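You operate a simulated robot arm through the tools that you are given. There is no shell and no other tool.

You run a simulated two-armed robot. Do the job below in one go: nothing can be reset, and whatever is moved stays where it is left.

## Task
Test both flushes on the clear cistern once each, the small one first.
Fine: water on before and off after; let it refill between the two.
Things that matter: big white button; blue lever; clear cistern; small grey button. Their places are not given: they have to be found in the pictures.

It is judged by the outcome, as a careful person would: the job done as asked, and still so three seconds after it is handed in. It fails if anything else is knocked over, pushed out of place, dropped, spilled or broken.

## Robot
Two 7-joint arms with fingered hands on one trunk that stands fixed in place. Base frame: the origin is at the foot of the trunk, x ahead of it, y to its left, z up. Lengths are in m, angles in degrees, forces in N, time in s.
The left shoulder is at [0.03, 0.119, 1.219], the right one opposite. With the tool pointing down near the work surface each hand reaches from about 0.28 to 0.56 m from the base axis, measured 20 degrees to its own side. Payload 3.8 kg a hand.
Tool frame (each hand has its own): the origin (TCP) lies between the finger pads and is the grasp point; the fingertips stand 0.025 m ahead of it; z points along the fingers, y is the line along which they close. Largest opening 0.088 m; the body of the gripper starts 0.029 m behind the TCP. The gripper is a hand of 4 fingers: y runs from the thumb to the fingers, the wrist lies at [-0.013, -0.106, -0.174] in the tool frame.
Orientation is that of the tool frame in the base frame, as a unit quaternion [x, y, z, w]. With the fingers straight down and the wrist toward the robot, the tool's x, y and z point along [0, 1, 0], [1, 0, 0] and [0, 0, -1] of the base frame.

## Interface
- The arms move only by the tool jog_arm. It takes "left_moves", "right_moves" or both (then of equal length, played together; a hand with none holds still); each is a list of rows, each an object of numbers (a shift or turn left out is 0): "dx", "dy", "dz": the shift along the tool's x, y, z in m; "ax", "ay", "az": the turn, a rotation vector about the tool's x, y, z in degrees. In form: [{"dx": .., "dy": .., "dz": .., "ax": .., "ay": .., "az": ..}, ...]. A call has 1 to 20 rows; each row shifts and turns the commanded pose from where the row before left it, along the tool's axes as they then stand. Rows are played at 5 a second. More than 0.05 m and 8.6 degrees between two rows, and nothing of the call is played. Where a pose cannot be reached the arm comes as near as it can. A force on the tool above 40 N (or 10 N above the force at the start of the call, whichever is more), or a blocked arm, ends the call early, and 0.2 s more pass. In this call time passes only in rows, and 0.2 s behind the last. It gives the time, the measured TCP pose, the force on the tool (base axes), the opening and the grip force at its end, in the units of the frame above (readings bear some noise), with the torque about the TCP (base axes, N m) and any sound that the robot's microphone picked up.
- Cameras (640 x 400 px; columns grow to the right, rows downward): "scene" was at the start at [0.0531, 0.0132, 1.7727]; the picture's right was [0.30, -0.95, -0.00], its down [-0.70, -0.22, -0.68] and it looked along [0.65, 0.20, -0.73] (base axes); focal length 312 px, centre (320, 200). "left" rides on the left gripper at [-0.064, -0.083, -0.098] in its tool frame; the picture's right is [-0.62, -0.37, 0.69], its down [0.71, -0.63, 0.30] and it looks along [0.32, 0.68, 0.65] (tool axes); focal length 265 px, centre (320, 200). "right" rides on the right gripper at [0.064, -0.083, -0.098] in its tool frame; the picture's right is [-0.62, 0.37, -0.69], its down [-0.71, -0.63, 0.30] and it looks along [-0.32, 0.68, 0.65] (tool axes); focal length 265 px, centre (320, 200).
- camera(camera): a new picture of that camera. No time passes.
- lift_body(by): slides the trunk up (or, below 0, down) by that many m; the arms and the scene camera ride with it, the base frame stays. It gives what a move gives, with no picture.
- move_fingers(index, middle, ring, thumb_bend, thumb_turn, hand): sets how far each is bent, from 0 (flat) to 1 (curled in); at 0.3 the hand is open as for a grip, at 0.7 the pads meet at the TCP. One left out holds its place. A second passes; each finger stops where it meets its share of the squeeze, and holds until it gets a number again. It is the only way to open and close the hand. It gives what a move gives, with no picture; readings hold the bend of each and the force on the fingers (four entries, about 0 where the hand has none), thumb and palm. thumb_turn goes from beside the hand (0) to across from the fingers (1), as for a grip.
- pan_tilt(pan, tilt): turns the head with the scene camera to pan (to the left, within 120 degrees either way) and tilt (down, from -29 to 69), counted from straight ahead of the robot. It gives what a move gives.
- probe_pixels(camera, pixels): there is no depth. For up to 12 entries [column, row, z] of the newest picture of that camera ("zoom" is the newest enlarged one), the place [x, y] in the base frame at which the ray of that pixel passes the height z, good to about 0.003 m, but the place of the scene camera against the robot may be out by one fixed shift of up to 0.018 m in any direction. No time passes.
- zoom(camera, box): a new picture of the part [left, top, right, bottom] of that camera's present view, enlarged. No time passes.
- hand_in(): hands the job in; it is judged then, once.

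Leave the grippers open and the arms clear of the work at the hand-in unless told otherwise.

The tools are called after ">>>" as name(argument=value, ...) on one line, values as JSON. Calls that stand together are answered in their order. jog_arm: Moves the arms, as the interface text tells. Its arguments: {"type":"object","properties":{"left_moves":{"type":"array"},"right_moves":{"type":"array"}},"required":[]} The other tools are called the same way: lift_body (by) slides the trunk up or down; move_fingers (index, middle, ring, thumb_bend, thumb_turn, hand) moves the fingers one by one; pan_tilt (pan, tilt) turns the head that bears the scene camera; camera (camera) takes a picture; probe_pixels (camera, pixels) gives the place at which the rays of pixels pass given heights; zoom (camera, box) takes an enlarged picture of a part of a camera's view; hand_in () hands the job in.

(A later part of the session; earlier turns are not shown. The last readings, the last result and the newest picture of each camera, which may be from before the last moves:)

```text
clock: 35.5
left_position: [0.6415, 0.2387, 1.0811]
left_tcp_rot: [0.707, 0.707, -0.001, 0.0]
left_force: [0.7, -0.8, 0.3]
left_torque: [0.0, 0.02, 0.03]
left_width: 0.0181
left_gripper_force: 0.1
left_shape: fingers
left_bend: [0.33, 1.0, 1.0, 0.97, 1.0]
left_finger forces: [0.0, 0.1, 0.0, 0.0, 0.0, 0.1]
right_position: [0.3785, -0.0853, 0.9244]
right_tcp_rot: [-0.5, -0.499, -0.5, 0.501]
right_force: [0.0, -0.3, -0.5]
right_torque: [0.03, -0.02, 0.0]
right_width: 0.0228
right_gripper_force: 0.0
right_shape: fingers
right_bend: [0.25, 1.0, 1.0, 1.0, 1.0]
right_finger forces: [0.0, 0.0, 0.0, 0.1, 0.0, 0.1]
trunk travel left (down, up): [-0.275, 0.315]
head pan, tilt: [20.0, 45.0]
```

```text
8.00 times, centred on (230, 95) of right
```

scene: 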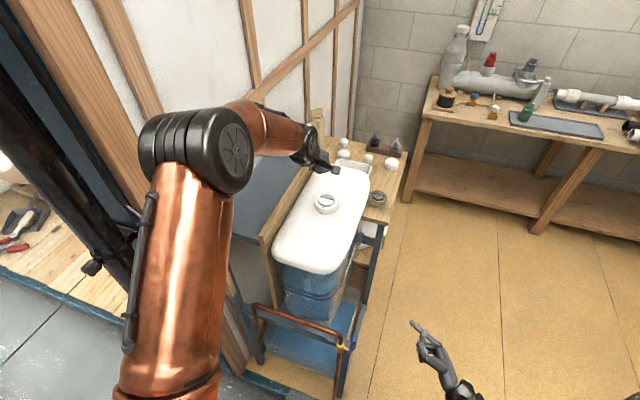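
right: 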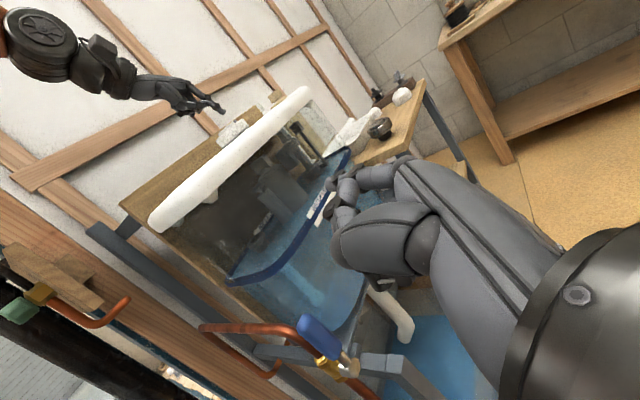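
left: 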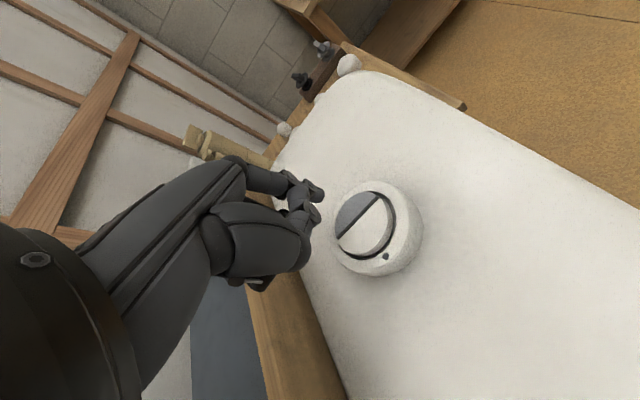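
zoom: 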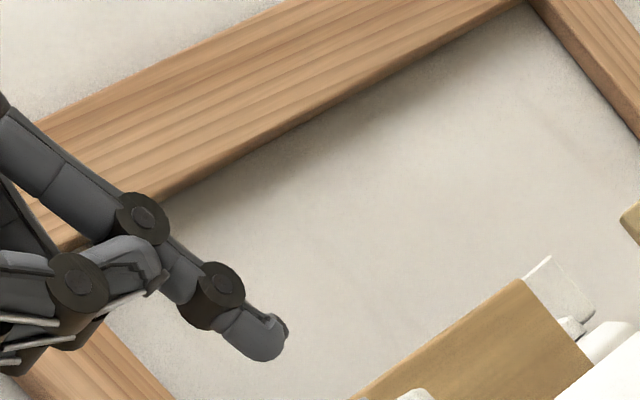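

The right camera gives a good side view. Combining both rays puts the tip at about (0.685, 0.232, 1.063), which is about 8 mm too far toward the ring. I'll move 8 mm back and 2 mm right, come down 12 mm, and check again.

>>> jog_arm(left_moves=[{"dx": -0.002, "dy": -0.008}, {"dz": 0.006}, {"dz": 0.006}])

>>> zoom(camera="left", box=[270, 150, 430, 250])

>>> zoom(camera="right", box=[190, 90, 270, 140])

```text
clock: 36.3
left_position: [0.6327, 0.2377, 1.0681]
left_tcp_rot: [0.708, 0.707, 0.0, 0.0]
left_force: [0.5, 0.1, 0.4]
left_torque: [-0.03, 0.0, 0.0]
left_width: 0.0183
left_gripper_force: 0.0
left_shape: fingers
left_bend: [0.33, 1.0, 1.0, 0.97, 1.0]
left_finger forces: [0.0, 0.0, 0.0, 0.0, 0.0, 0.1]
right_position: [0.378, -0.0864, 0.9253]
right_tcp_rot: [0.5, 0.5, 0.5, -0.5]
right_force: [0.1, -0.2, 0.2]
right_torque: [0.0, 0.02, -0.01]
right_width: 0.0227
right_gripper_force: 0.0
right_shape: fingers
right_bend: [0.25, 1.0, 1.0, 1.0, 1.0]
right_finger forces: [0.0, 0.1, 0.1, 0.0, 0.0, 0.0]
trunk travel left (down, up): [-0.275, 0.315]
head pan, tilt: [20.0, 45.0]
```

```text
4.00 times, centred on (350, 200) of left
```

zoom: 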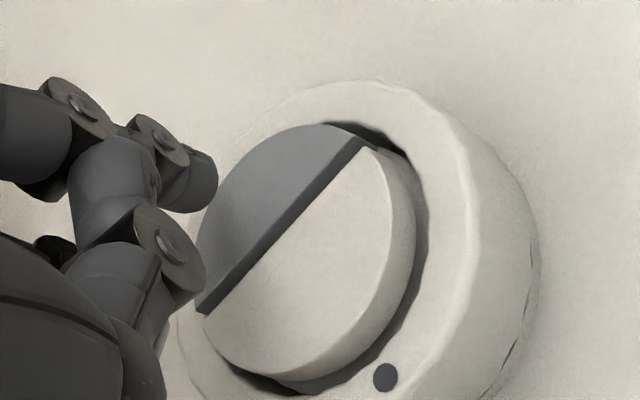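

```text
8.00 times, centred on (230, 115) of right
```

zoom: 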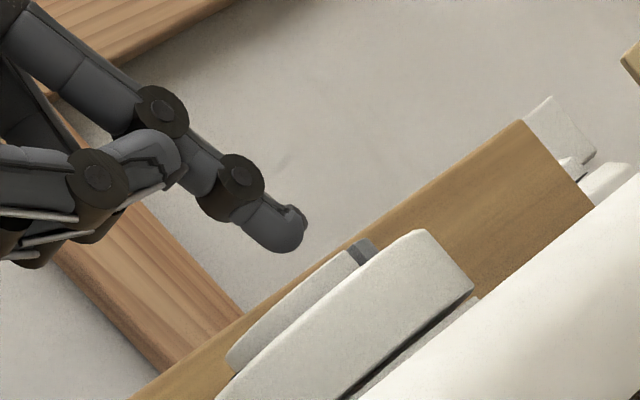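

From the side, the tip will land about 5–7 mm beyond the slit with a gap of about 1 cm, and the thumb and curled fingers are about 34 mm higher than the tip. I'll go 3 mm further ahead and lower in small steps toward contact.

>>> jog_arm(left_moves=[{"dy": 0.003}, {"dz": 0.003}, {"dz": 0.003}])

>>> zoom(camera="left", box=[270, 150, 430, 250])

>>> zoom(camera="right", box=[190, 90, 270, 140])

```text
clock: 37.1
left_position: [0.6357, 0.2381, 1.0633]
left_tcp_rot: [0.707, 0.707, -0.001, 0.0]
left_force: [-0.5, 0.1, -0.8]
left_torque: [-0.02, 0.02, 0.01]
left_width: 0.0181
left_gripper_force: 0.0
left_shape: fingers
left_bend: [0.33, 1.0, 1.0, 0.97, 1.0]
left_finger forces: [0.0, 0.1, 0.0, 0.1, 0.1, 0.0]
right_position: [0.3778, -0.0858, 0.9246]
right_tcp_rot: [-0.5, -0.5, -0.499, 0.501]
right_force: [0.2, -0.2, 0.1]
right_torque: [-0.01, -0.03, 0.01]
right_width: 0.0227
right_gripper_force: 0.0
right_shape: fingers
right_bend: [0.25, 1.0, 1.0, 1.0, 1.0]
right_finger forces: [0.1, 0.0, 0.1, 0.0, 0.0, 0.0]
trunk travel left (down, up): [-0.275, 0.315]
head pan, tilt: [20.0, 45.0]
```

```text
4.00 times, centred on (350, 200) of left
```

zoom: 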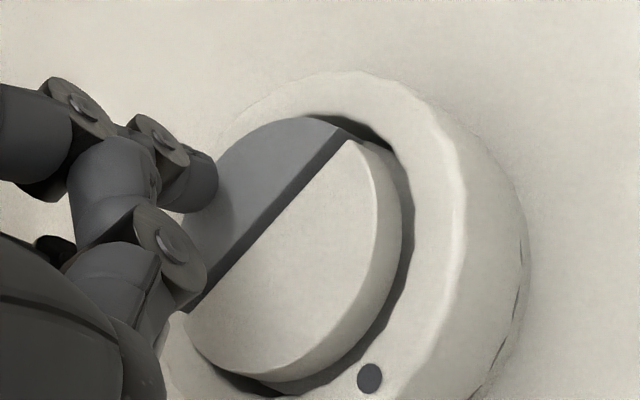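

```text
8.00 times, centred on (230, 115) of right
```

zoom: 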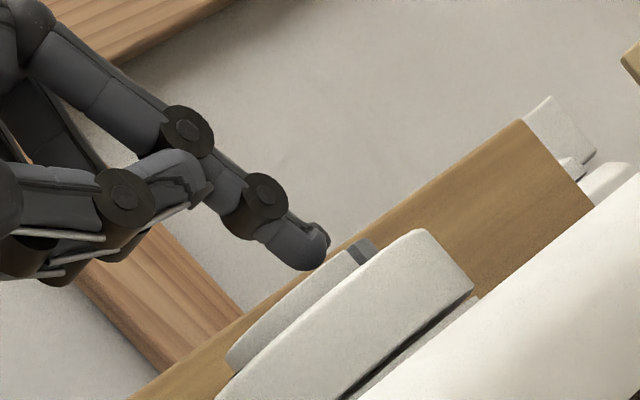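

Now the tip is over the grey half: about 9 mm past the slit by the left view, 6–9 mm by the side view, with a gap of about 4 mm. I'll lower into contact and start pressing in 2 mm steps.

>>> jog_arm(left_moves=[{"dz": 0.002}, {"dz": 0.002}, {"dz": 0.002}])

>>> zoom(camera="left", box=[270, 150, 430, 250])

>>> zoom(camera="right", box=[190, 90, 270, 140])

```text
clock: 37.9
left_position: [0.6339, 0.238, 1.0566]
left_tcp_rot: [0.707, 0.707, 0.0, 0.0]
left_force: [-0.4, 0.0, 0.4]
left_torque: [0.02, -0.08, -0.02]
left_width: 0.0182
left_gripper_force: 0.1
left_shape: fingers
left_bend: [0.33, 1.0, 1.0, 0.97, 1.0]
left_finger forces: [0.9, 0.0, 0.0, 0.0, 0.0, 0.1]
right_position: [0.3787, -0.0866, 0.925]
right_tcp_rot: [0.5, 0.501, 0.499, -0.5]
right_force: [0.1, -0.2, -0.7]
right_torque: [0.02, 0.0, 0.0]
right_width: 0.0228
right_gripper_force: 0.0
right_shape: fingers
right_bend: [0.25, 1.0, 1.0, 1.0, 1.0]
right_finger forces: [0.1, 0.1, 0.0, 0.1, 0.1, 0.0]
trunk travel left (down, up): [-0.275, 0.315]
head pan, tilt: [20.0, 45.0]
```

```text
4.00 times, centred on (350, 200) of left
```

zoom: 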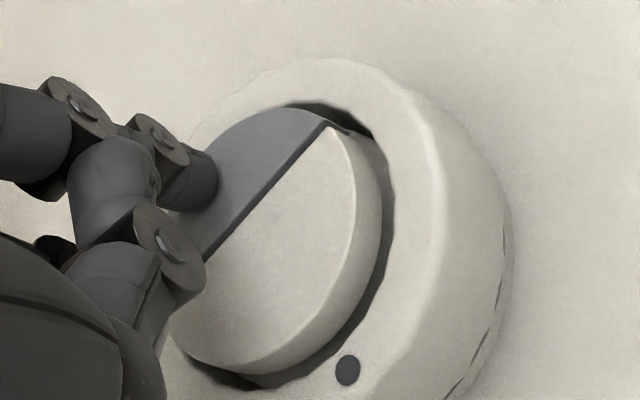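

```text
8.00 times, centred on (230, 115) of right
```

zoom: 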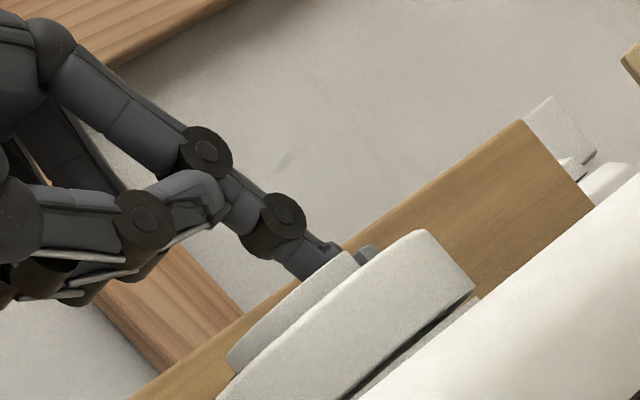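

There's contact: 0.9 N on the index. In the side view the tip has started to dip behind the white half, so only grey is moving. I'll keep pressing straight down.

>>> jog_arm(left_moves=[{"dz": 0.002}, {"dz": 0.002}, {"dz": 0.002}])

>>> zoom(camera="left", box=[270, 150, 430, 250])

>>> zoom(camera="right", box=[190, 90, 270, 140])

```text
clock: 38.7
left_position: [0.6352, 0.2374, 1.0502]
left_tcp_rot: [0.707, 0.707, 0.001, 0.001]
left_force: [-1.1, -0.8, 3.6]
left_torque: [0.01, -0.16, 0.0]
left_width: 0.018
left_gripper_force: 1.4
left_shape: fingers
left_bend: [0.33, 1.0, 1.0, 0.97, 1.0]
left_finger forces: [3.6, 0.0, 0.0, 0.0, 0.0, 0.1]
right_position: [0.3776, -0.0869, 0.9239]
right_tcp_rot: [0.5, 0.5, 0.499, -0.5]
right_force: [0.1, 0.5, 0.4]
right_torque: [0.0, -0.02, 0.03]
right_width: 0.023
right_gripper_force: 0.1
right_shape: fingers
right_bend: [0.25, 1.0, 1.0, 1.0, 1.0]
right_finger forces: [0.1, 0.0, 0.0, 0.0, 0.0, 0.0]
trunk travel left (down, up): [-0.275, 0.315]
head pan, tilt: [20.0, 45.0]
```

```text
4.00 times, centred on (350, 200) of left
```

zoom: 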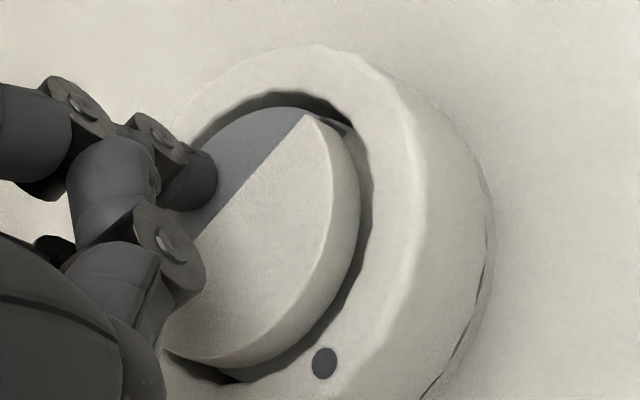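

```text
8.00 times, centred on (230, 115) of right
```

zoom: 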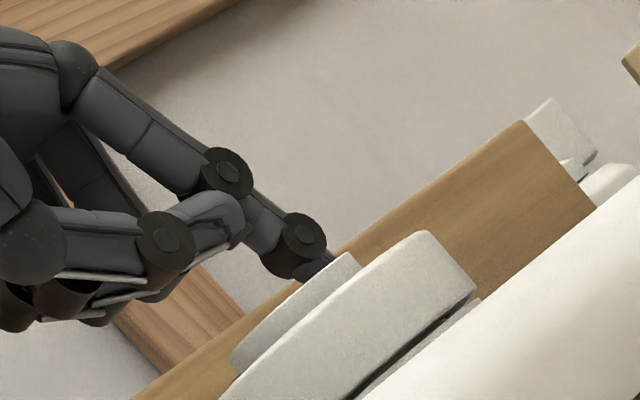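

The grey is down about 7 mm at 3.6 N and the white is unmoved, but there is no sound yet. I'll press a little further.

>>> jog_arm(left_moves=[{"dz": 0.002}, {"dz": 0.001}])

>>> zoom(camera="left", box=[270, 150, 430, 250])

>>> zoom(camera="right", box=[190, 90, 270, 140])

>>> zoom(camera="right", box=[200, 100, 440, 350])

```text
clock: 39.3
left_position: [0.6341, 0.2375, 1.0497]
left_tcp_rot: [0.707, 0.707, 0.002, 0.001]
left_force: [-1.6, 0.1, 9.6]
left_torque: [-0.06, -0.39, 0.0]
left_width: 0.0184
left_gripper_force: 5.0
left_shape: fingers
left_bend: [0.32, 1.0, 1.0, 0.97, 1.0]
left_finger forces: [8.8, 0.0, 0.0, 0.0, 0.0, 0.0]
right_position: [0.377, -0.0856, 0.9251]
right_tcp_rot: [0.5, 0.5, 0.5, -0.5]
right_force: [0.1, 0.7, 0.8]
right_torque: [0.01, 0.02, 0.0]
right_width: 0.0228
right_gripper_force: 0.1
right_shape: fingers
right_bend: [0.25, 1.0, 1.0, 1.0, 1.0]
right_finger forces: [0.0, 0.0, 0.0, 0.0, 0.0, 0.0]
trunk travel left (down, up): [-0.275, 0.315]
head pan, tilt: [20.0, 45.0]
```

```text
4.00 times, centred on (350, 200) of left
```

zoom: 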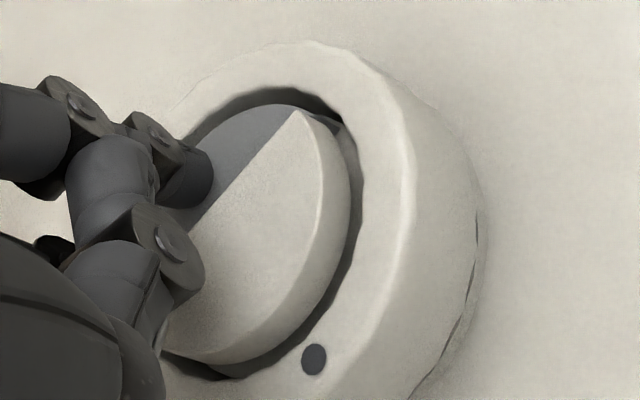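

```text
8.00 times, centred on (230, 115) of right
```

zoom: 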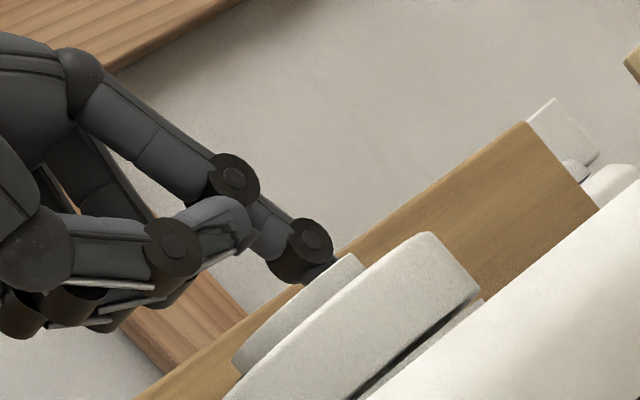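

```text
1.60 times, centred on (320, 225) of right
```

zoom: 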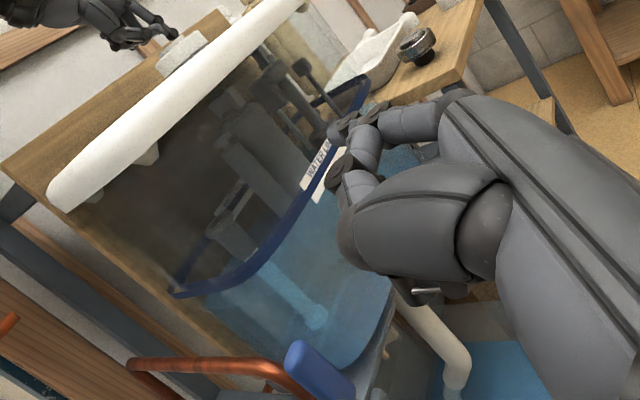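

The force jumped to about 9.6 N, so the grey is at the bottom of its travel, and the water has begun to drop below the band. I'll release now and lift well clear.

>>> jog_arm(left_moves=[{"dz": -0.01}, {"dz": -0.02}, {"dz": -0.02}])

>>> camera(camera="right")

>>> zoom(camera="right", box=[140, 80, 380, 330])

>>> zoom(camera="left", box=[270, 150, 430, 250])

```text
clock: 40.1
left_position: [0.6344, 0.2369, 1.0965]
left_tcp_rot: [0.707, 0.707, 0.0, -0.001]
left_force: [-0.1, 0.1, 0.1]
left_torque: [-0.01, 0.0, 0.01]
left_width: 0.0185
left_gripper_force: 0.1
left_shape: fingers
left_bend: [0.33, 1.0, 1.0, 0.97, 1.0]
left_finger forces: [0.1, 0.0, 0.1, 0.1, 0.0, 0.1]
right_position: [0.3779, -0.085, 0.925]
right_tcp_rot: [0.5, 0.5, 0.499, -0.5]
right_force: [-0.6, 0.9, -0.6]
right_torque: [-0.01, 0.01, 0.0]
right_width: 0.023
right_gripper_force: 0.0
right_shape: fingers
right_bend: [0.25, 1.0, 1.0, 1.0, 1.0]
right_finger forces: [0.0, 0.0, 0.0, 0.0, 0.1, 0.1]
trunk travel left (down, up): [-0.275, 0.315]
head pan, tilt: [20.0, 45.0]
```

```text
taken
```

right: 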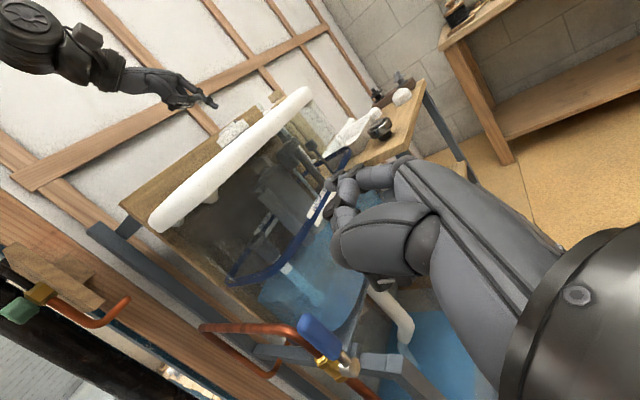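

```text
1.60 times, centred on (260, 205) of right
```

zoom: 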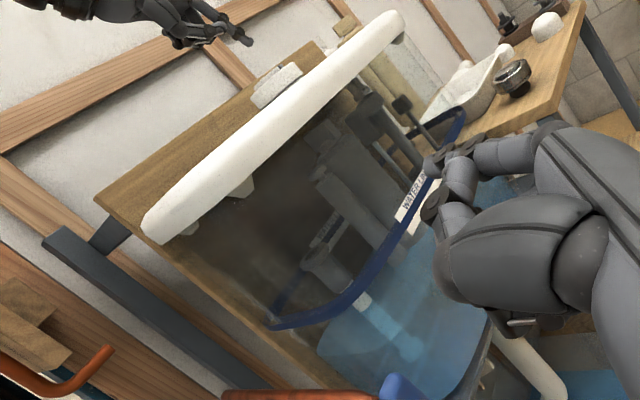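

```text
4.00 times, centred on (350, 200) of left
```

zoom: 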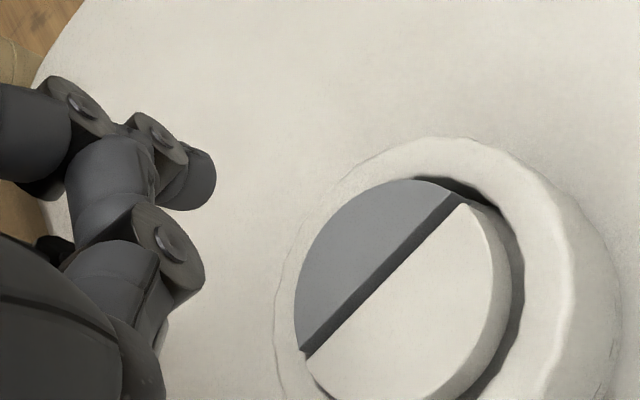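

The small flush worked: the water surface has dropped well below the line and the grey half has sprung back. Now I'll wait for the refill, holding still for 4 s and looking again.

>>> jog_arm(left_moves=[{"dx": 0}, {"dx": 0}, {"dx": 0}, {"dx": 0}, {"dx": 0}, {"dx": 0}, {"dx": 0}, {"dx": 0}, {"dx": 0}, {"dx": 0}, {"dx": 0}, {"dx": 0}, {"dx": 0}, {"dx": 0}, {"dx": 0}, {"dx": 0}, {"dx": 0}, {"dx": 0}, {"dx": 0}, {"dx": 0}])

>>> zoom(camera="right", box=[140, 80, 380, 330])

```text
clock: 44.3
left_position: [0.6354, 0.2379, 1.0976]
left_tcp_rot: [0.707, 0.707, -0.001, 0.0]
left_force: [-0.1, -0.2, -0.1]
left_torque: [0.02, -0.01, 0.02]
left_width: 0.0181
left_gripper_force: 0.0
left_shape: fingers
left_bend: [0.33, 1.0, 1.0, 0.97, 1.0]
left_finger forces: [0.0, 0.0, 0.0, 0.1, 0.0, 0.0]
right_position: [0.3789, -0.0857, 0.9251]
right_tcp_rot: [0.5, 0.5, 0.501, -0.5]
right_force: [-1.0, 0.4, -0.1]
right_torque: [0.01, 0.0, 0.01]
right_width: 0.0231
right_gripper_force: 0.1
right_shape: fingers
right_bend: [0.25, 1.0, 1.0, 1.0, 1.0]
right_finger forces: [0.0, 0.0, 0.0, 0.1, 0.0, 0.0]
trunk travel left (down, up): [-0.275, 0.315]
head pan, tilt: [20.0, 45.0]
```

```text
1.60 times, centred on (260, 205) of right
```

zoom: 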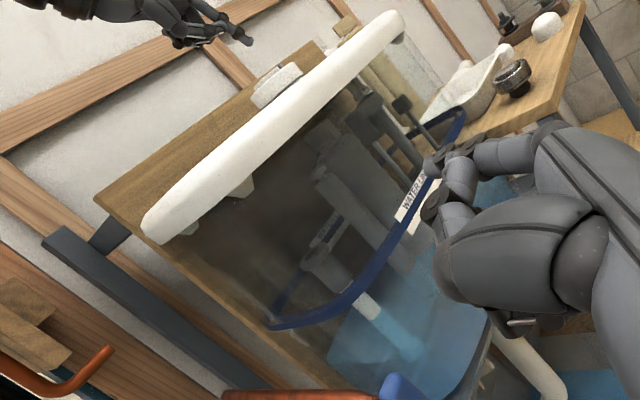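

The level is still well down. I'll wait another 4 s and compare.

>>> jog_arm(left_moves=[{"dx": 0}, {"dx": 0}, {"dx": 0}, {"dx": 0}, {"dx": 0}, {"dx": 0}, {"dx": 0}, {"dx": 0}, {"dx": 0}, {"dx": 0}, {"dx": 0}, {"dx": 0}, {"dx": 0}, {"dx": 0}, {"dx": 0}, {"dx": 0}, {"dx": 0}, {"dx": 0}, {"dx": 0}, {"dx": 0}])

>>> zoom(camera="right", box=[140, 80, 380, 330])

>>> zoom(camera="right", box=[220, 280, 380, 400])

```text
clock: 48.5
left_position: [0.6352, 0.2374, 1.0966]
left_tcp_rot: [0.707, 0.708, -0.001, -0.001]
left_force: [0.3, -0.1, 0.6]
left_torque: [-0.04, -0.03, 0.02]
left_width: 0.0181
left_gripper_force: 0.1
left_shape: fingers
left_bend: [0.33, 1.0, 1.0, 0.97, 1.0]
left_finger forces: [0.1, 0.1, 0.1, 0.1, 0.1, 0.0]
right_position: [0.3779, -0.087, 0.9251]
right_tcp_rot: [-0.5, -0.5, -0.5, 0.5]
right_force: [-0.8, 0.1, 0.2]
right_torque: [0.0, -0.03, 0.03]
right_width: 0.023
right_gripper_force: 0.1
right_shape: fingers
right_bend: [0.25, 1.0, 1.0, 1.0, 1.0]
right_finger forces: [0.0, 0.1, 0.0, 0.1, 0.1, 0.0]
trunk travel left (down, up): [-0.275, 0.315]
head pan, tilt: [20.0, 45.0]
```

```text
1.60 times, centred on (260, 205) of right
```

zoom: 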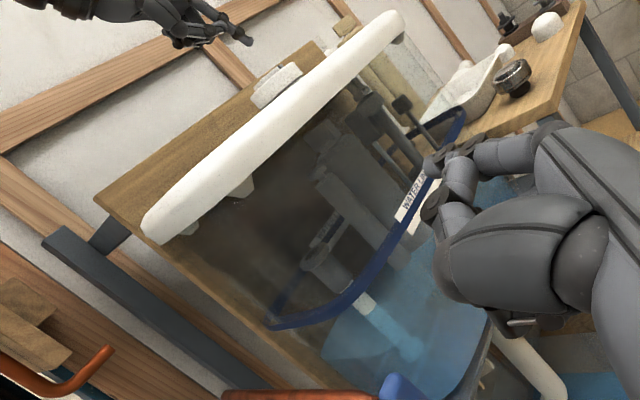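

```text
3.33 times, centred on (300, 340) of right
```

zoom: 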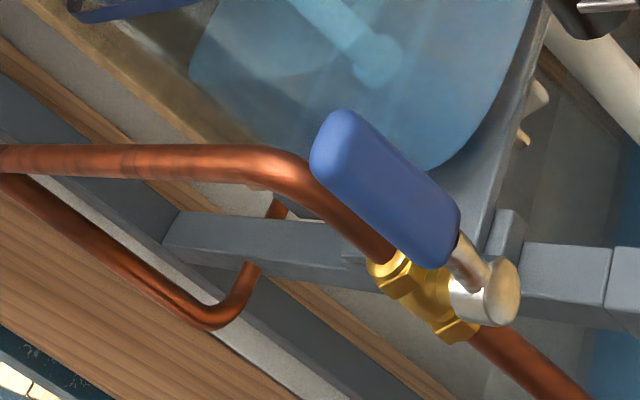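

The lever is fully upright along the pipe and the level looks slightly higher. I'll zoom in on the waterline for a clean comparison over time and wait on.

>>> zoom(camera="right", box=[230, 200, 358, 280])

>>> jog_arm(left_moves=[{"dx": 0}, {"dx": 0}, {"dx": 0}, {"dx": 0}, {"dx": 0}, {"dx": 0}, {"dx": 0}, {"dx": 0}, {"dx": 0}, {"dx": 0}, {"dx": 0}, {"dx": 0}, {"dx": 0}, {"dx": 0}, {"dx": 0}, {"dx": 0}, {"dx": 0}, {"dx": 0}, {"dx": 0}, {"dx": 0}])

>>> zoom(camera="right", box=[230, 200, 358, 280])

```text
5.00 times, centred on (294, 240) of right
```

zoom: 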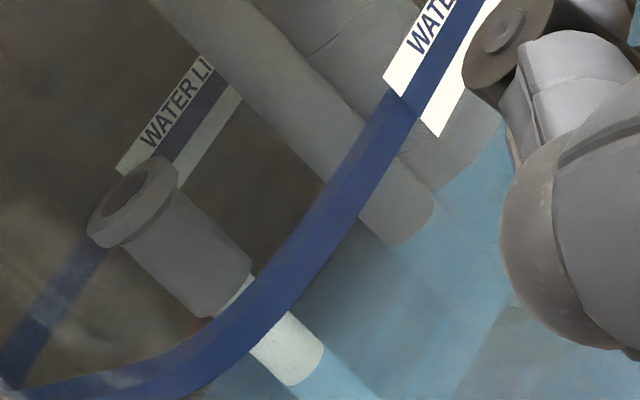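

```text
clock: 52.7
left_position: [0.6347, 0.2383, 1.097]
left_tcp_rot: [0.707, 0.707, -0.001, 0.0]
left_force: [0.7, 0.0, -0.2]
left_torque: [-0.05, 0.01, 0.01]
left_width: 0.0181
left_gripper_force: 0.0
left_shape: fingers
left_bend: [0.33, 1.0, 1.0, 0.97, 1.0]
left_finger forces: [0.0, 0.1, 0.0, 0.0, 0.0, 0.0]
right_position: [0.3789, -0.086, 0.9247]
right_tcp_rot: [-0.5, -0.5, -0.5, 0.5]
right_force: [-0.5, 0.2, -0.2]
right_torque: [0.02, 0.03, 0.0]
right_width: 0.0227
right_gripper_force: 0.0
right_shape: fingers
right_bend: [0.25, 1.0, 1.0, 1.0, 1.0]
right_finger forces: [0.1, 0.1, 0.1, 0.1, 0.0, 0.0]
trunk travel left (down, up): [-0.275, 0.315]
head pan, tilt: [20.0, 45.0]
```

```text
5.00 times, centred on (294, 240) of right
```

zoom: 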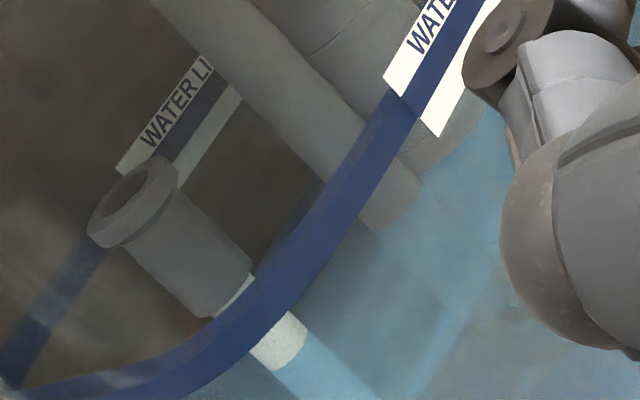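

The level is rising: the dry part of the overflow tube below the band is getting shorter. While I wait I'll shift the left index back 19 mm, still 4.5 cm up, so it's over the white half.

>>> jog_arm(left_moves=[{"dy": -0.01}, {"dy": -0.009}, {"dx": 0}, {"dx": 0}, {"dx": 0}, {"dx": 0}, {"dx": 0}, {"dx": 0}, {"dx": 0}, {"dx": 0}, {"dx": 0}, {"dx": 0}, {"dx": 0}, {"dx": 0}, {"dx": 0}, {"dx": 0}, {"dx": 0}, {"dx": 0}, {"dx": 0}, {"dx": 0}])

>>> zoom(camera="right", box=[230, 200, 358, 280])

>>> zoom(camera="right", box=[190, 90, 270, 140])

>>> zoom(camera="left", box=[270, 150, 430, 250])

```text
clock: 56.9
left_position: [0.6158, 0.2383, 1.0964]
left_tcp_rot: [0.707, 0.707, 0.0, -0.001]
left_force: [-0.6, 0.0, 0.9]
left_torque: [0.01, 0.01, 0.01]
left_width: 0.0181
left_gripper_force: 0.1
left_shape: fingers
left_bend: [0.33, 1.0, 1.0, 0.97, 1.0]
left_finger forces: [0.1, 0.1, 0.0, 0.0, 0.0, 0.0]
right_position: [0.3774, -0.0853, 0.9251]
right_tcp_rot: [0.5, 0.5, 0.5, -0.5]
right_force: [-0.5, 1.1, 0.0]
right_torque: [0.01, 0.05, 0.01]
right_width: 0.0232
right_gripper_force: 0.1
right_shape: fingers
right_bend: [0.25, 1.0, 1.0, 1.0, 1.0]
right_finger forces: [0.0, 0.0, 0.0, 0.0, 0.1, 0.1]
trunk travel left (down, up): [-0.275, 0.315]
head pan, tilt: [20.0, 45.0]
```

```text
5.00 times, centred on (294, 240) of right
```

zoom: 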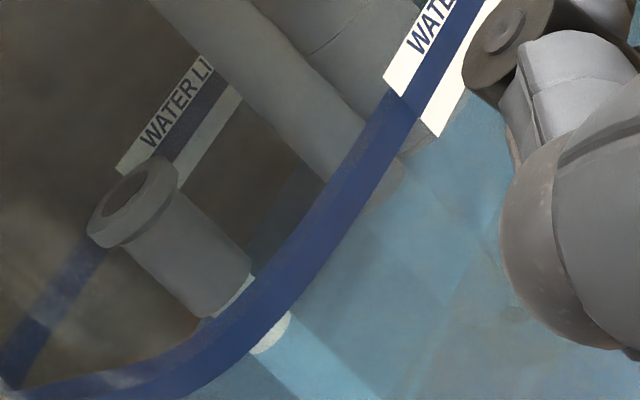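

```text
8.00 times, centred on (230, 115) of right
```

zoom: 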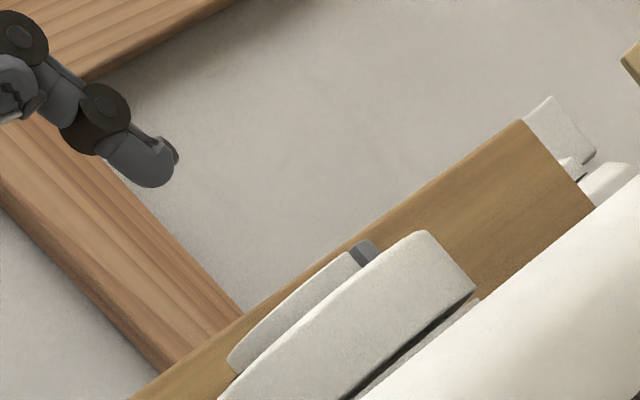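

```text
4.00 times, centred on (350, 200) of left
```

zoom: 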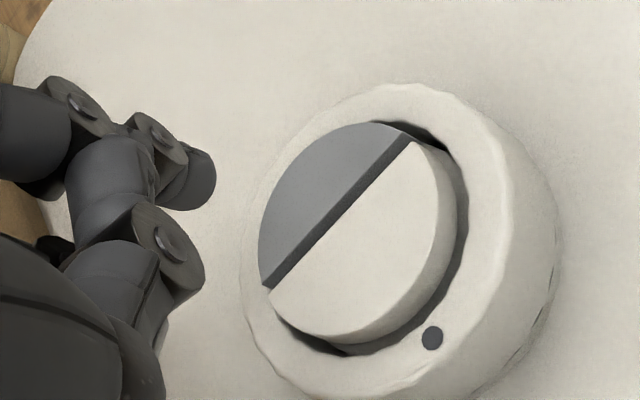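

The water is rising steadily and both button halves are fully up. I'll wait on.

>>> jog_arm(left_moves=[{"dx": 0}, {"dx": 0}, {"dx": 0}, {"dx": 0}, {"dx": 0}, {"dx": 0}, {"dx": 0}, {"dx": 0}, {"dx": 0}, {"dx": 0}, {"dx": 0}, {"dx": 0}, {"dx": 0}, {"dx": 0}, {"dx": 0}, {"dx": 0}, {"dx": 0}, {"dx": 0}, {"dx": 0}, {"dx": 0}])

>>> jog_arm(left_moves=[{"dx": 0}, {"dx": 0}, {"dx": 0}, {"dx": 0}, {"dx": 0}, {"dx": 0}, {"dx": 0}, {"dx": 0}, {"dx": 0}, {"dx": 0}, {"dx": 0}, {"dx": 0}, {"dx": 0}, {"dx": 0}, {"dx": 0}, {"dx": 0}, {"dx": 0}, {"dx": 0}, {"dx": 0}, {"dx": 0}])

>>> zoom(camera="right", box=[230, 200, 358, 280])

>>> zoom(camera="right", box=[140, 80, 380, 330])

```text
clock: 61.1
left_position: [0.6153, 0.2369, 1.0973]
left_tcp_rot: [0.707, 0.707, 0.0, 0.0]
left_force: [0.1, -0.4, -0.4]
left_torque: [0.0, -0.01, -0.02]
left_width: 0.0183
left_gripper_force: 0.1
left_shape: fingers
left_bend: [0.33, 1.0, 1.0, 0.97, 1.0]
left_finger forces: [0.0, 0.0, 0.0, 0.1, 0.0, 0.1]
right_position: [0.3777, -0.0853, 0.9246]
right_tcp_rot: [0.5, 0.5, 0.5, -0.5]
right_force: [0.0, 0.3, -0.3]
right_torque: [0.01, 0.01, 0.02]
right_width: 0.023
right_gripper_force: 0.2
right_shape: fingers
right_bend: [0.25, 1.0, 1.0, 1.0, 1.0]
right_finger forces: [0.0, 0.0, 0.0, 0.0, 0.1, 0.0]
trunk travel left (down, up): [-0.275, 0.315]
head pan, tilt: [20.0, 45.0]
```

```text
clock: 65.3
left_position: [0.6157, 0.2388, 1.0953]
left_tcp_rot: [0.707, 0.707, 0.0, -0.001]
left_force: [0.3, 0.1, -0.6]
left_torque: [-0.01, -0.02, 0.01]
left_width: 0.0184
left_gripper_force: 0.1
left_shape: fingers
left_bend: [0.33, 1.0, 1.0, 0.97, 1.0]
left_finger forces: [0.1, 0.0, 0.0, 0.1, 0.1, 0.0]
right_position: [0.3782, -0.0865, 0.9238]
right_tcp_rot: [0.499, 0.5, 0.501, -0.5]
right_force: [-1.1, -0.9, -0.2]
right_torque: [0.0, 0.02, -0.01]
right_width: 0.0229
right_gripper_force: 0.1
right_shape: fingers
right_bend: [0.25, 1.0, 1.0, 1.0, 1.0]
right_finger forces: [0.0, 0.1, 0.0, 0.0, 0.0, 0.1]
trunk travel left (down, up): [-0.275, 0.315]
head pan, tilt: [20.0, 45.0]
```

```text
5.00 times, centred on (294, 240) of right
```

zoom: 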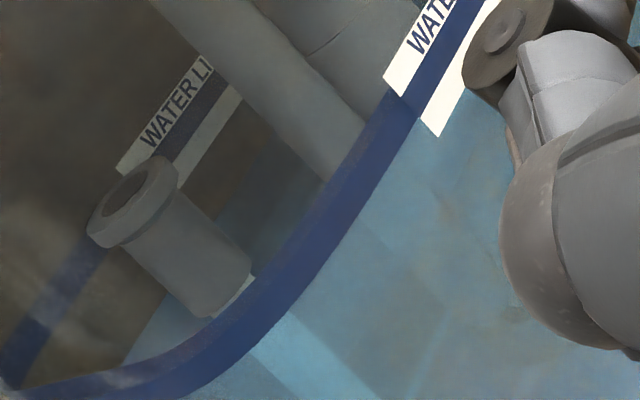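

```text
1.60 times, centred on (260, 205) of right
```

zoom: 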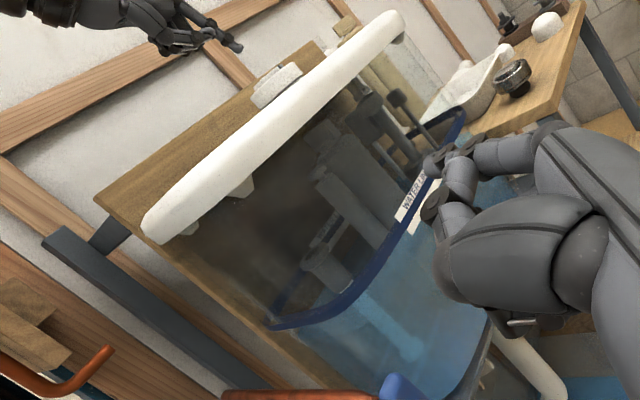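

It's nearly there, but the surface at the far wall is still below the far band. I'll wait on.

>>> jog_arm(left_moves=[{"dx": 0}, {"dx": 0}, {"dx": 0}, {"dx": 0}, {"dx": 0}, {"dx": 0}, {"dx": 0}, {"dx": 0}, {"dx": 0}, {"dx": 0}, {"dx": 0}, {"dx": 0}, {"dx": 0}, {"dx": 0}, {"dx": 0}, {"dx": 0}, {"dx": 0}, {"dx": 0}, {"dx": 0}, {"dx": 0}])

>>> jog_arm(left_moves=[{"dx": 0}, {"dx": 0}, {"dx": 0}, {"dx": 0}, {"dx": 0}, {"dx": 0}, {"dx": 0}, {"dx": 0}, {"dx": 0}, {"dx": 0}, {"dx": 0}, {"dx": 0}, {"dx": 0}, {"dx": 0}, {"dx": 0}, {"dx": 0}, {"dx": 0}, {"dx": 0}, {"dx": 0}, {"dx": 0}])

>>> zoom(camera="right", box=[230, 200, 358, 280])

```text
clock: 69.5
left_position: [0.6155, 0.238, 1.0963]
left_tcp_rot: [0.707, 0.707, 0.0, -0.001]
left_force: [-0.8, 0.2, 0.6]
left_torque: [-0.01, 0.0, 0.0]
left_width: 0.0185
left_gripper_force: 0.1
left_shape: fingers
left_bend: [0.33, 1.0, 1.0, 0.97, 1.0]
left_finger forces: [0.0, 0.0, 0.1, 0.1, 0.0, 0.1]
right_position: [0.3789, -0.0849, 0.924]
right_tcp_rot: [0.5, 0.5, 0.5, -0.5]
right_force: [0.0, -0.2, 0.6]
right_torque: [-0.02, -0.01, -0.01]
right_width: 0.023
right_gripper_force: 0.0
right_shape: fingers
right_bend: [0.25, 1.0, 1.0, 1.0, 1.0]
right_finger forces: [0.0, 0.1, 0.1, 0.1, 0.1, 0.0]
trunk travel left (down, up): [-0.275, 0.315]
head pan, tilt: [20.0, 45.0]
```

```text
clock: 73.7
left_position: [0.6152, 0.2384, 1.0963]
left_tcp_rot: [0.707, 0.707, 0.001, 0.0]
left_force: [1.0, -0.2, 0.3]
left_torque: [0.02, -0.01, 0.02]
left_width: 0.0181
left_gripper_force: 0.2
left_shape: fingers
left_bend: [0.33, 1.0, 1.0, 0.97, 1.0]
left_finger forces: [0.0, 0.1, 0.0, 0.1, 0.0, 0.1]
right_position: [0.3771, -0.0878, 0.9242]
right_tcp_rot: [-0.5, -0.5, -0.499, 0.501]
right_force: [-1.2, 0.2, -0.4]
right_torque: [-0.02, 0.03, 0.01]
right_width: 0.023
right_gripper_force: 0.0
right_shape: fingers
right_bend: [0.25, 1.0, 1.0, 1.0, 1.0]
right_finger forces: [0.1, 0.0, 0.0, 0.0, 0.0, 0.0]
trunk travel left (down, up): [-0.275, 0.315]
head pan, tilt: [20.0, 45.0]
```

```text
5.00 times, centred on (294, 240) of right
```

zoom: 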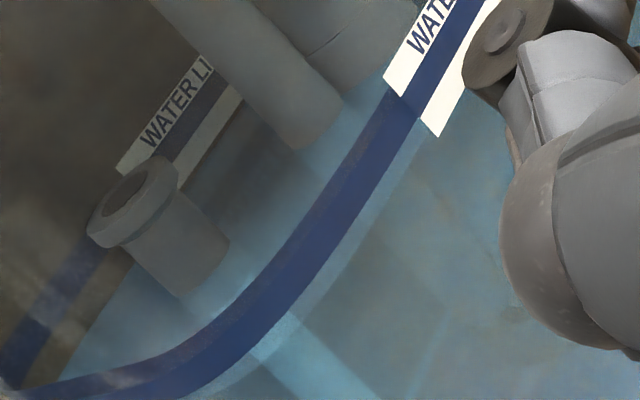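

The surface is now almost at the band. I'll wait on.

>>> jog_arm(left_moves=[{"dx": 0}, {"dx": 0}, {"dx": 0}, {"dx": 0}, {"dx": 0}, {"dx": 0}, {"dx": 0}, {"dx": 0}, {"dx": 0}, {"dx": 0}, {"dx": 0}, {"dx": 0}, {"dx": 0}, {"dx": 0}, {"dx": 0}, {"dx": 0}, {"dx": 0}, {"dx": 0}, {"dx": 0}, {"dx": 0}])

>>> zoom(camera="right", box=[230, 200, 358, 280])

>>> jog_arm(left_moves=[{"dx": 0}, {"dx": 0}, {"dx": 0}, {"dx": 0}, {"dx": 0}, {"dx": 0}, {"dx": 0}, {"dx": 0}, {"dx": 0}, {"dx": 0}, {"dx": 0}, {"dx": 0}, {"dx": 0}, {"dx": 0}, {"dx": 0}, {"dx": 0}, {"dx": 0}, {"dx": 0}, {"dx": 0}, {"dx": 0}])

>>> zoom(camera="right", box=[230, 200, 358, 280])

```text
clock: 77.9
left_position: [0.6163, 0.2378, 1.096]
left_tcp_rot: [0.707, 0.707, 0.0, 0.0]
left_force: [0.4, -0.3, 0.0]
left_torque: [-0.02, -0.01, -0.01]
left_width: 0.0183
left_gripper_force: 0.0
left_shape: fingers
left_bend: [0.33, 1.0, 1.0, 0.97, 1.0]
left_finger forces: [0.0, 0.0, 0.0, 0.0, 0.0, 0.0]
right_position: [0.378, -0.0859, 0.924]
right_tcp_rot: [0.5, 0.5, 0.501, -0.499]
right_force: [-0.6, 0.1, -0.1]
right_torque: [-0.03, -0.01, 0.01]
right_width: 0.023
right_gripper_force: 0.1
right_shape: fingers
right_bend: [0.25, 1.0, 1.0, 1.0, 1.0]
right_finger forces: [0.0, 0.0, 0.0, 0.0, 0.0, 0.0]
trunk travel left (down, up): [-0.275, 0.315]
head pan, tilt: [20.0, 45.0]
```

```text
5.00 times, centred on (294, 240) of right
```

zoom: 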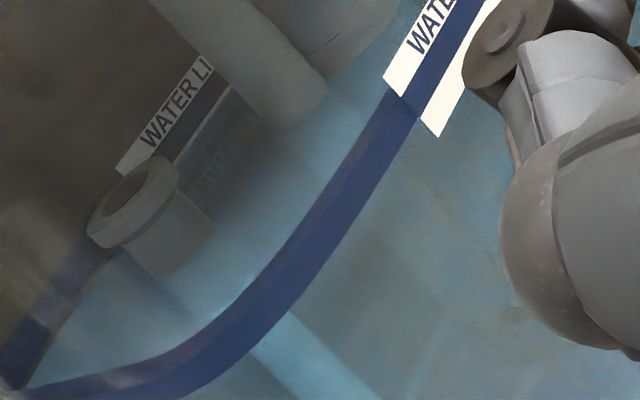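

```text
clock: 82.1
left_position: [0.6163, 0.2383, 1.0966]
left_tcp_rot: [0.708, 0.707, 0.0, 0.001]
left_force: [-0.1, -0.3, 0.0]
left_torque: [0.02, -0.02, 0.0]
left_width: 0.0183
left_gripper_force: 0.0
left_shape: fingers
left_bend: [0.33, 1.0, 1.0, 0.97, 1.0]
left_finger forces: [0.1, 0.1, 0.0, 0.0, 0.1, 0.0]
right_position: [0.378, -0.0864, 0.9254]
right_tcp_rot: [0.5, 0.5, 0.5, -0.5]
right_force: [-0.7, -0.1, 1.0]
right_torque: [-0.01, -0.01, 0.0]
right_width: 0.0229
right_gripper_force: 0.0
right_shape: fingers
right_bend: [0.25, 1.0, 1.0, 1.0, 1.0]
right_finger forces: [0.1, 0.2, 0.0, 0.0, 0.0, 0.1]
trunk travel left (down, up): [-0.275, 0.315]
head pan, tilt: [20.0, 45.0]
```

```text
5.00 times, centred on (294, 240) of right
```

zoom: 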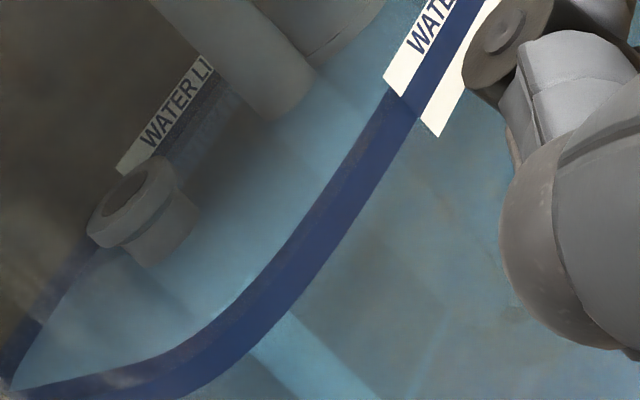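

The surface is now within the band. I'll wait another 4 s to see whether it has stopped rising.

>>> jog_arm(left_moves=[{"dx": 0}, {"dx": 0}, {"dx": 0}, {"dx": 0}, {"dx": 0}, {"dx": 0}, {"dx": 0}, {"dx": 0}, {"dx": 0}, {"dx": 0}, {"dx": 0}, {"dx": 0}, {"dx": 0}, {"dx": 0}, {"dx": 0}, {"dx": 0}, {"dx": 0}, {"dx": 0}, {"dx": 0}, {"dx": 0}])

>>> zoom(camera="right", box=[230, 200, 358, 280])

>>> jog_arm(left_moves=[{"dx": 0}, {"dx": 0}, {"dx": 0}, {"dx": 0}, {"dx": 0}, {"dx": 0}, {"dx": 0}, {"dx": 0}, {"dx": 0}, {"dx": 0}, {"dx": 0}, {"dx": 0}, {"dx": 0}, {"dx": 0}, {"dx": 0}, {"dx": 0}, {"dx": 0}, {"dx": 0}, {"dx": 0}, {"dx": 0}])

>>> zoom(camera="right", box=[230, 200, 358, 280])

```text
clock: 86.3
left_position: [0.6164, 0.2386, 1.0969]
left_tcp_rot: [0.708, 0.707, 0.0, 0.0]
left_force: [0.4, -0.4, 0.4]
left_torque: [0.0, 0.01, -0.01]
left_width: 0.0182
left_gripper_force: 0.1
left_shape: fingers
left_bend: [0.33, 1.0, 1.0, 0.97, 1.0]
left_finger forces: [0.0, 0.1, 0.1, 0.0, 0.0, 0.0]
right_position: [0.3785, -0.0867, 0.9244]
right_tcp_rot: [0.5, 0.5, 0.5, -0.5]
right_force: [-0.2, 1.1, 0.0]
right_torque: [-0.03, 0.03, 0.0]
right_width: 0.0234
right_gripper_force: 0.1
right_shape: fingers
right_bend: [0.25, 1.0, 1.0, 1.0, 1.0]
right_finger forces: [0.0, 0.0, 0.1, 0.0, 0.1, 0.0]
trunk travel left (down, up): [-0.275, 0.315]
head pan, tilt: [20.0, 45.0]
```

```text
5.00 times, centred on (294, 240) of right
```

zoom: 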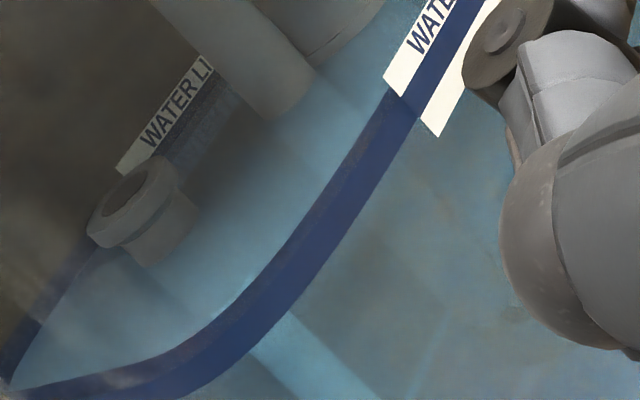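

```text
clock: 90.5
left_position: [0.6168, 0.2386, 1.0955]
left_tcp_rot: [0.707, 0.707, 0.001, 0.0]
left_force: [-0.7, 0.5, 0.2]
left_torque: [-0.01, 0.03, -0.02]
left_width: 0.018
left_gripper_force: 0.0
left_shape: fingers
left_bend: [0.33, 1.0, 1.0, 0.97, 1.0]
left_finger forces: [0.1, 0.0, 0.1, 0.0, 0.1, 0.1]
right_position: [0.3789, -0.0856, 0.9245]
right_tcp_rot: [0.5, 0.501, 0.5, -0.5]
right_force: [0.7, 0.1, 0.3]
right_torque: [-0.02, 0.0, -0.05]
right_width: 0.0225
right_gripper_force: 0.0
right_shape: fingers
right_bend: [0.25, 1.0, 1.0, 1.0, 1.0]
right_finger forces: [0.0, 0.0, 0.1, 0.1, 0.1, 0.0]
trunk travel left (down, up): [-0.275, 0.315]
head pan, tilt: [20.0, 45.0]
```

```text
5.00 times, centred on (294, 240) of right
```

zoom: 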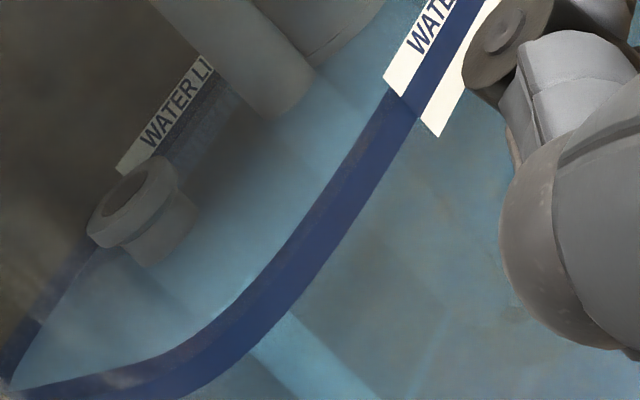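

The level has stopped at the line, so the refill is complete. Now the big white half: I'll lower the index over it to just above contact and check the alignment.

>>> jog_arm(left_moves=[{"dz": 0.012}, {"dz": 0.012}, {"dz": 0.009}])

>>> zoom(camera="left", box=[270, 150, 430, 250])

>>> zoom(camera="right", box=[190, 90, 270, 140])

```text
clock: 91.3
left_position: [0.6151, 0.2396, 1.0648]
left_tcp_rot: [0.707, 0.707, 0.0, 0.0]
left_force: [-0.1, -0.7, 0.6]
left_torque: [0.02, 0.0, -0.02]
left_width: 0.0181
left_gripper_force: 0.0
left_shape: fingers
left_bend: [0.33, 1.0, 1.0, 0.97, 1.0]
left_finger forces: [0.0, 0.1, 0.0, 0.0, 0.0, 0.0]
right_position: [0.3783, -0.0849, 0.9251]
right_tcp_rot: [0.5, 0.499, 0.501, -0.5]
right_force: [-0.4, -0.1, 0.2]
right_torque: [0.0, 0.02, 0.0]
right_width: 0.0228
right_gripper_force: 0.0
right_shape: fingers
right_bend: [0.25, 1.0, 1.0, 1.0, 1.0]
right_finger forces: [0.1, 0.0, 0.0, 0.0, 0.0, 0.1]
trunk travel left (down, up): [-0.275, 0.315]
head pan, tilt: [20.0, 45.0]
```

```text
4.00 times, centred on (350, 200) of left
```

zoom: 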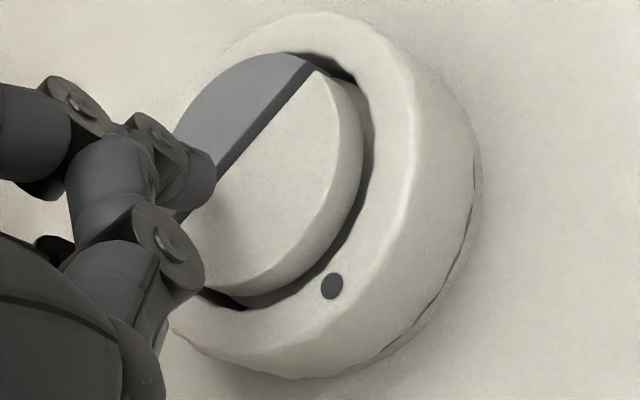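

```text
8.00 times, centred on (230, 115) of right
```

zoom: 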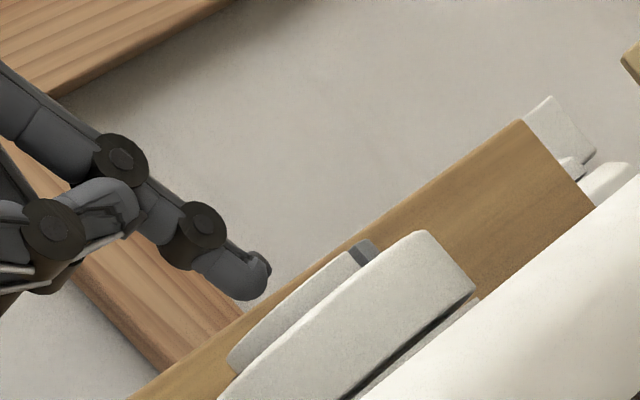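

From the side view the tip will land on white about 11 mm on the near side of the slit, with a gap of about 7 mm. I'll lower into contact and begin pressing.

>>> jog_arm(left_moves=[{"dz": 0.003}, {"dz": 0.003}, {"dz": 0.002}, {"dz": 0.002}])

>>> zoom(camera="left", box=[270, 150, 430, 250])

>>> zoom(camera="right", box=[190, 90, 270, 140])

```text
clock: 92.3
left_position: [0.6177, 0.2379, 1.0545]
left_tcp_rot: [0.707, 0.708, 0.001, 0.001]
left_force: [-1.1, 0.8, 1.7]
left_torque: [-0.01, -0.02, 0.01]
left_width: 0.0184
left_gripper_force: 1.0
left_shape: fingers
left_bend: [0.33, 1.0, 1.0, 0.97, 1.0]
left_finger forces: [1.3, 0.0, 0.0, 0.1, 0.0, 0.0]
right_position: [0.3789, -0.0869, 0.9241]
right_tcp_rot: [0.5, 0.5, 0.501, -0.5]
right_force: [0.3, 0.8, -0.3]
right_torque: [0.01, -0.03, 0.02]
right_width: 0.0229
right_gripper_force: 0.1
right_shape: fingers
right_bend: [0.25, 1.0, 1.0, 1.0, 1.0]
right_finger forces: [0.0, 0.0, 0.0, 0.0, 0.0, 0.1]
trunk travel left (down, up): [-0.275, 0.315]
head pan, tilt: [20.0, 45.0]
```

```text
4.00 times, centred on (350, 200) of left
```

zoom: 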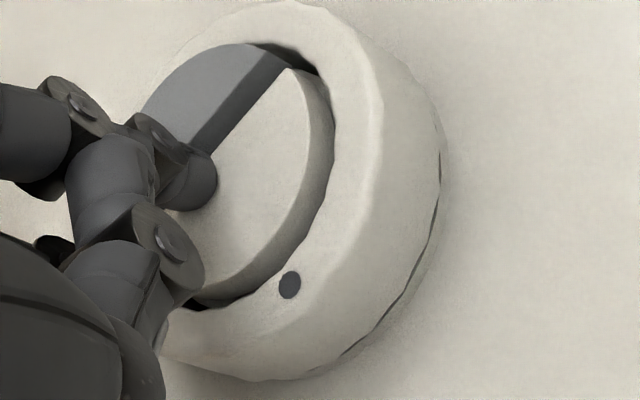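

```text
8.00 times, centred on (230, 115) of right
```

zoom: 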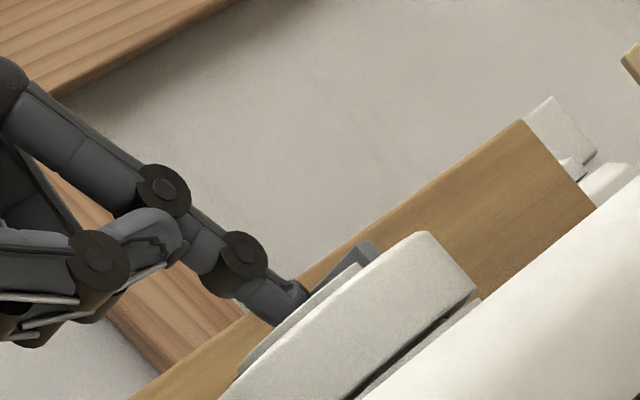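

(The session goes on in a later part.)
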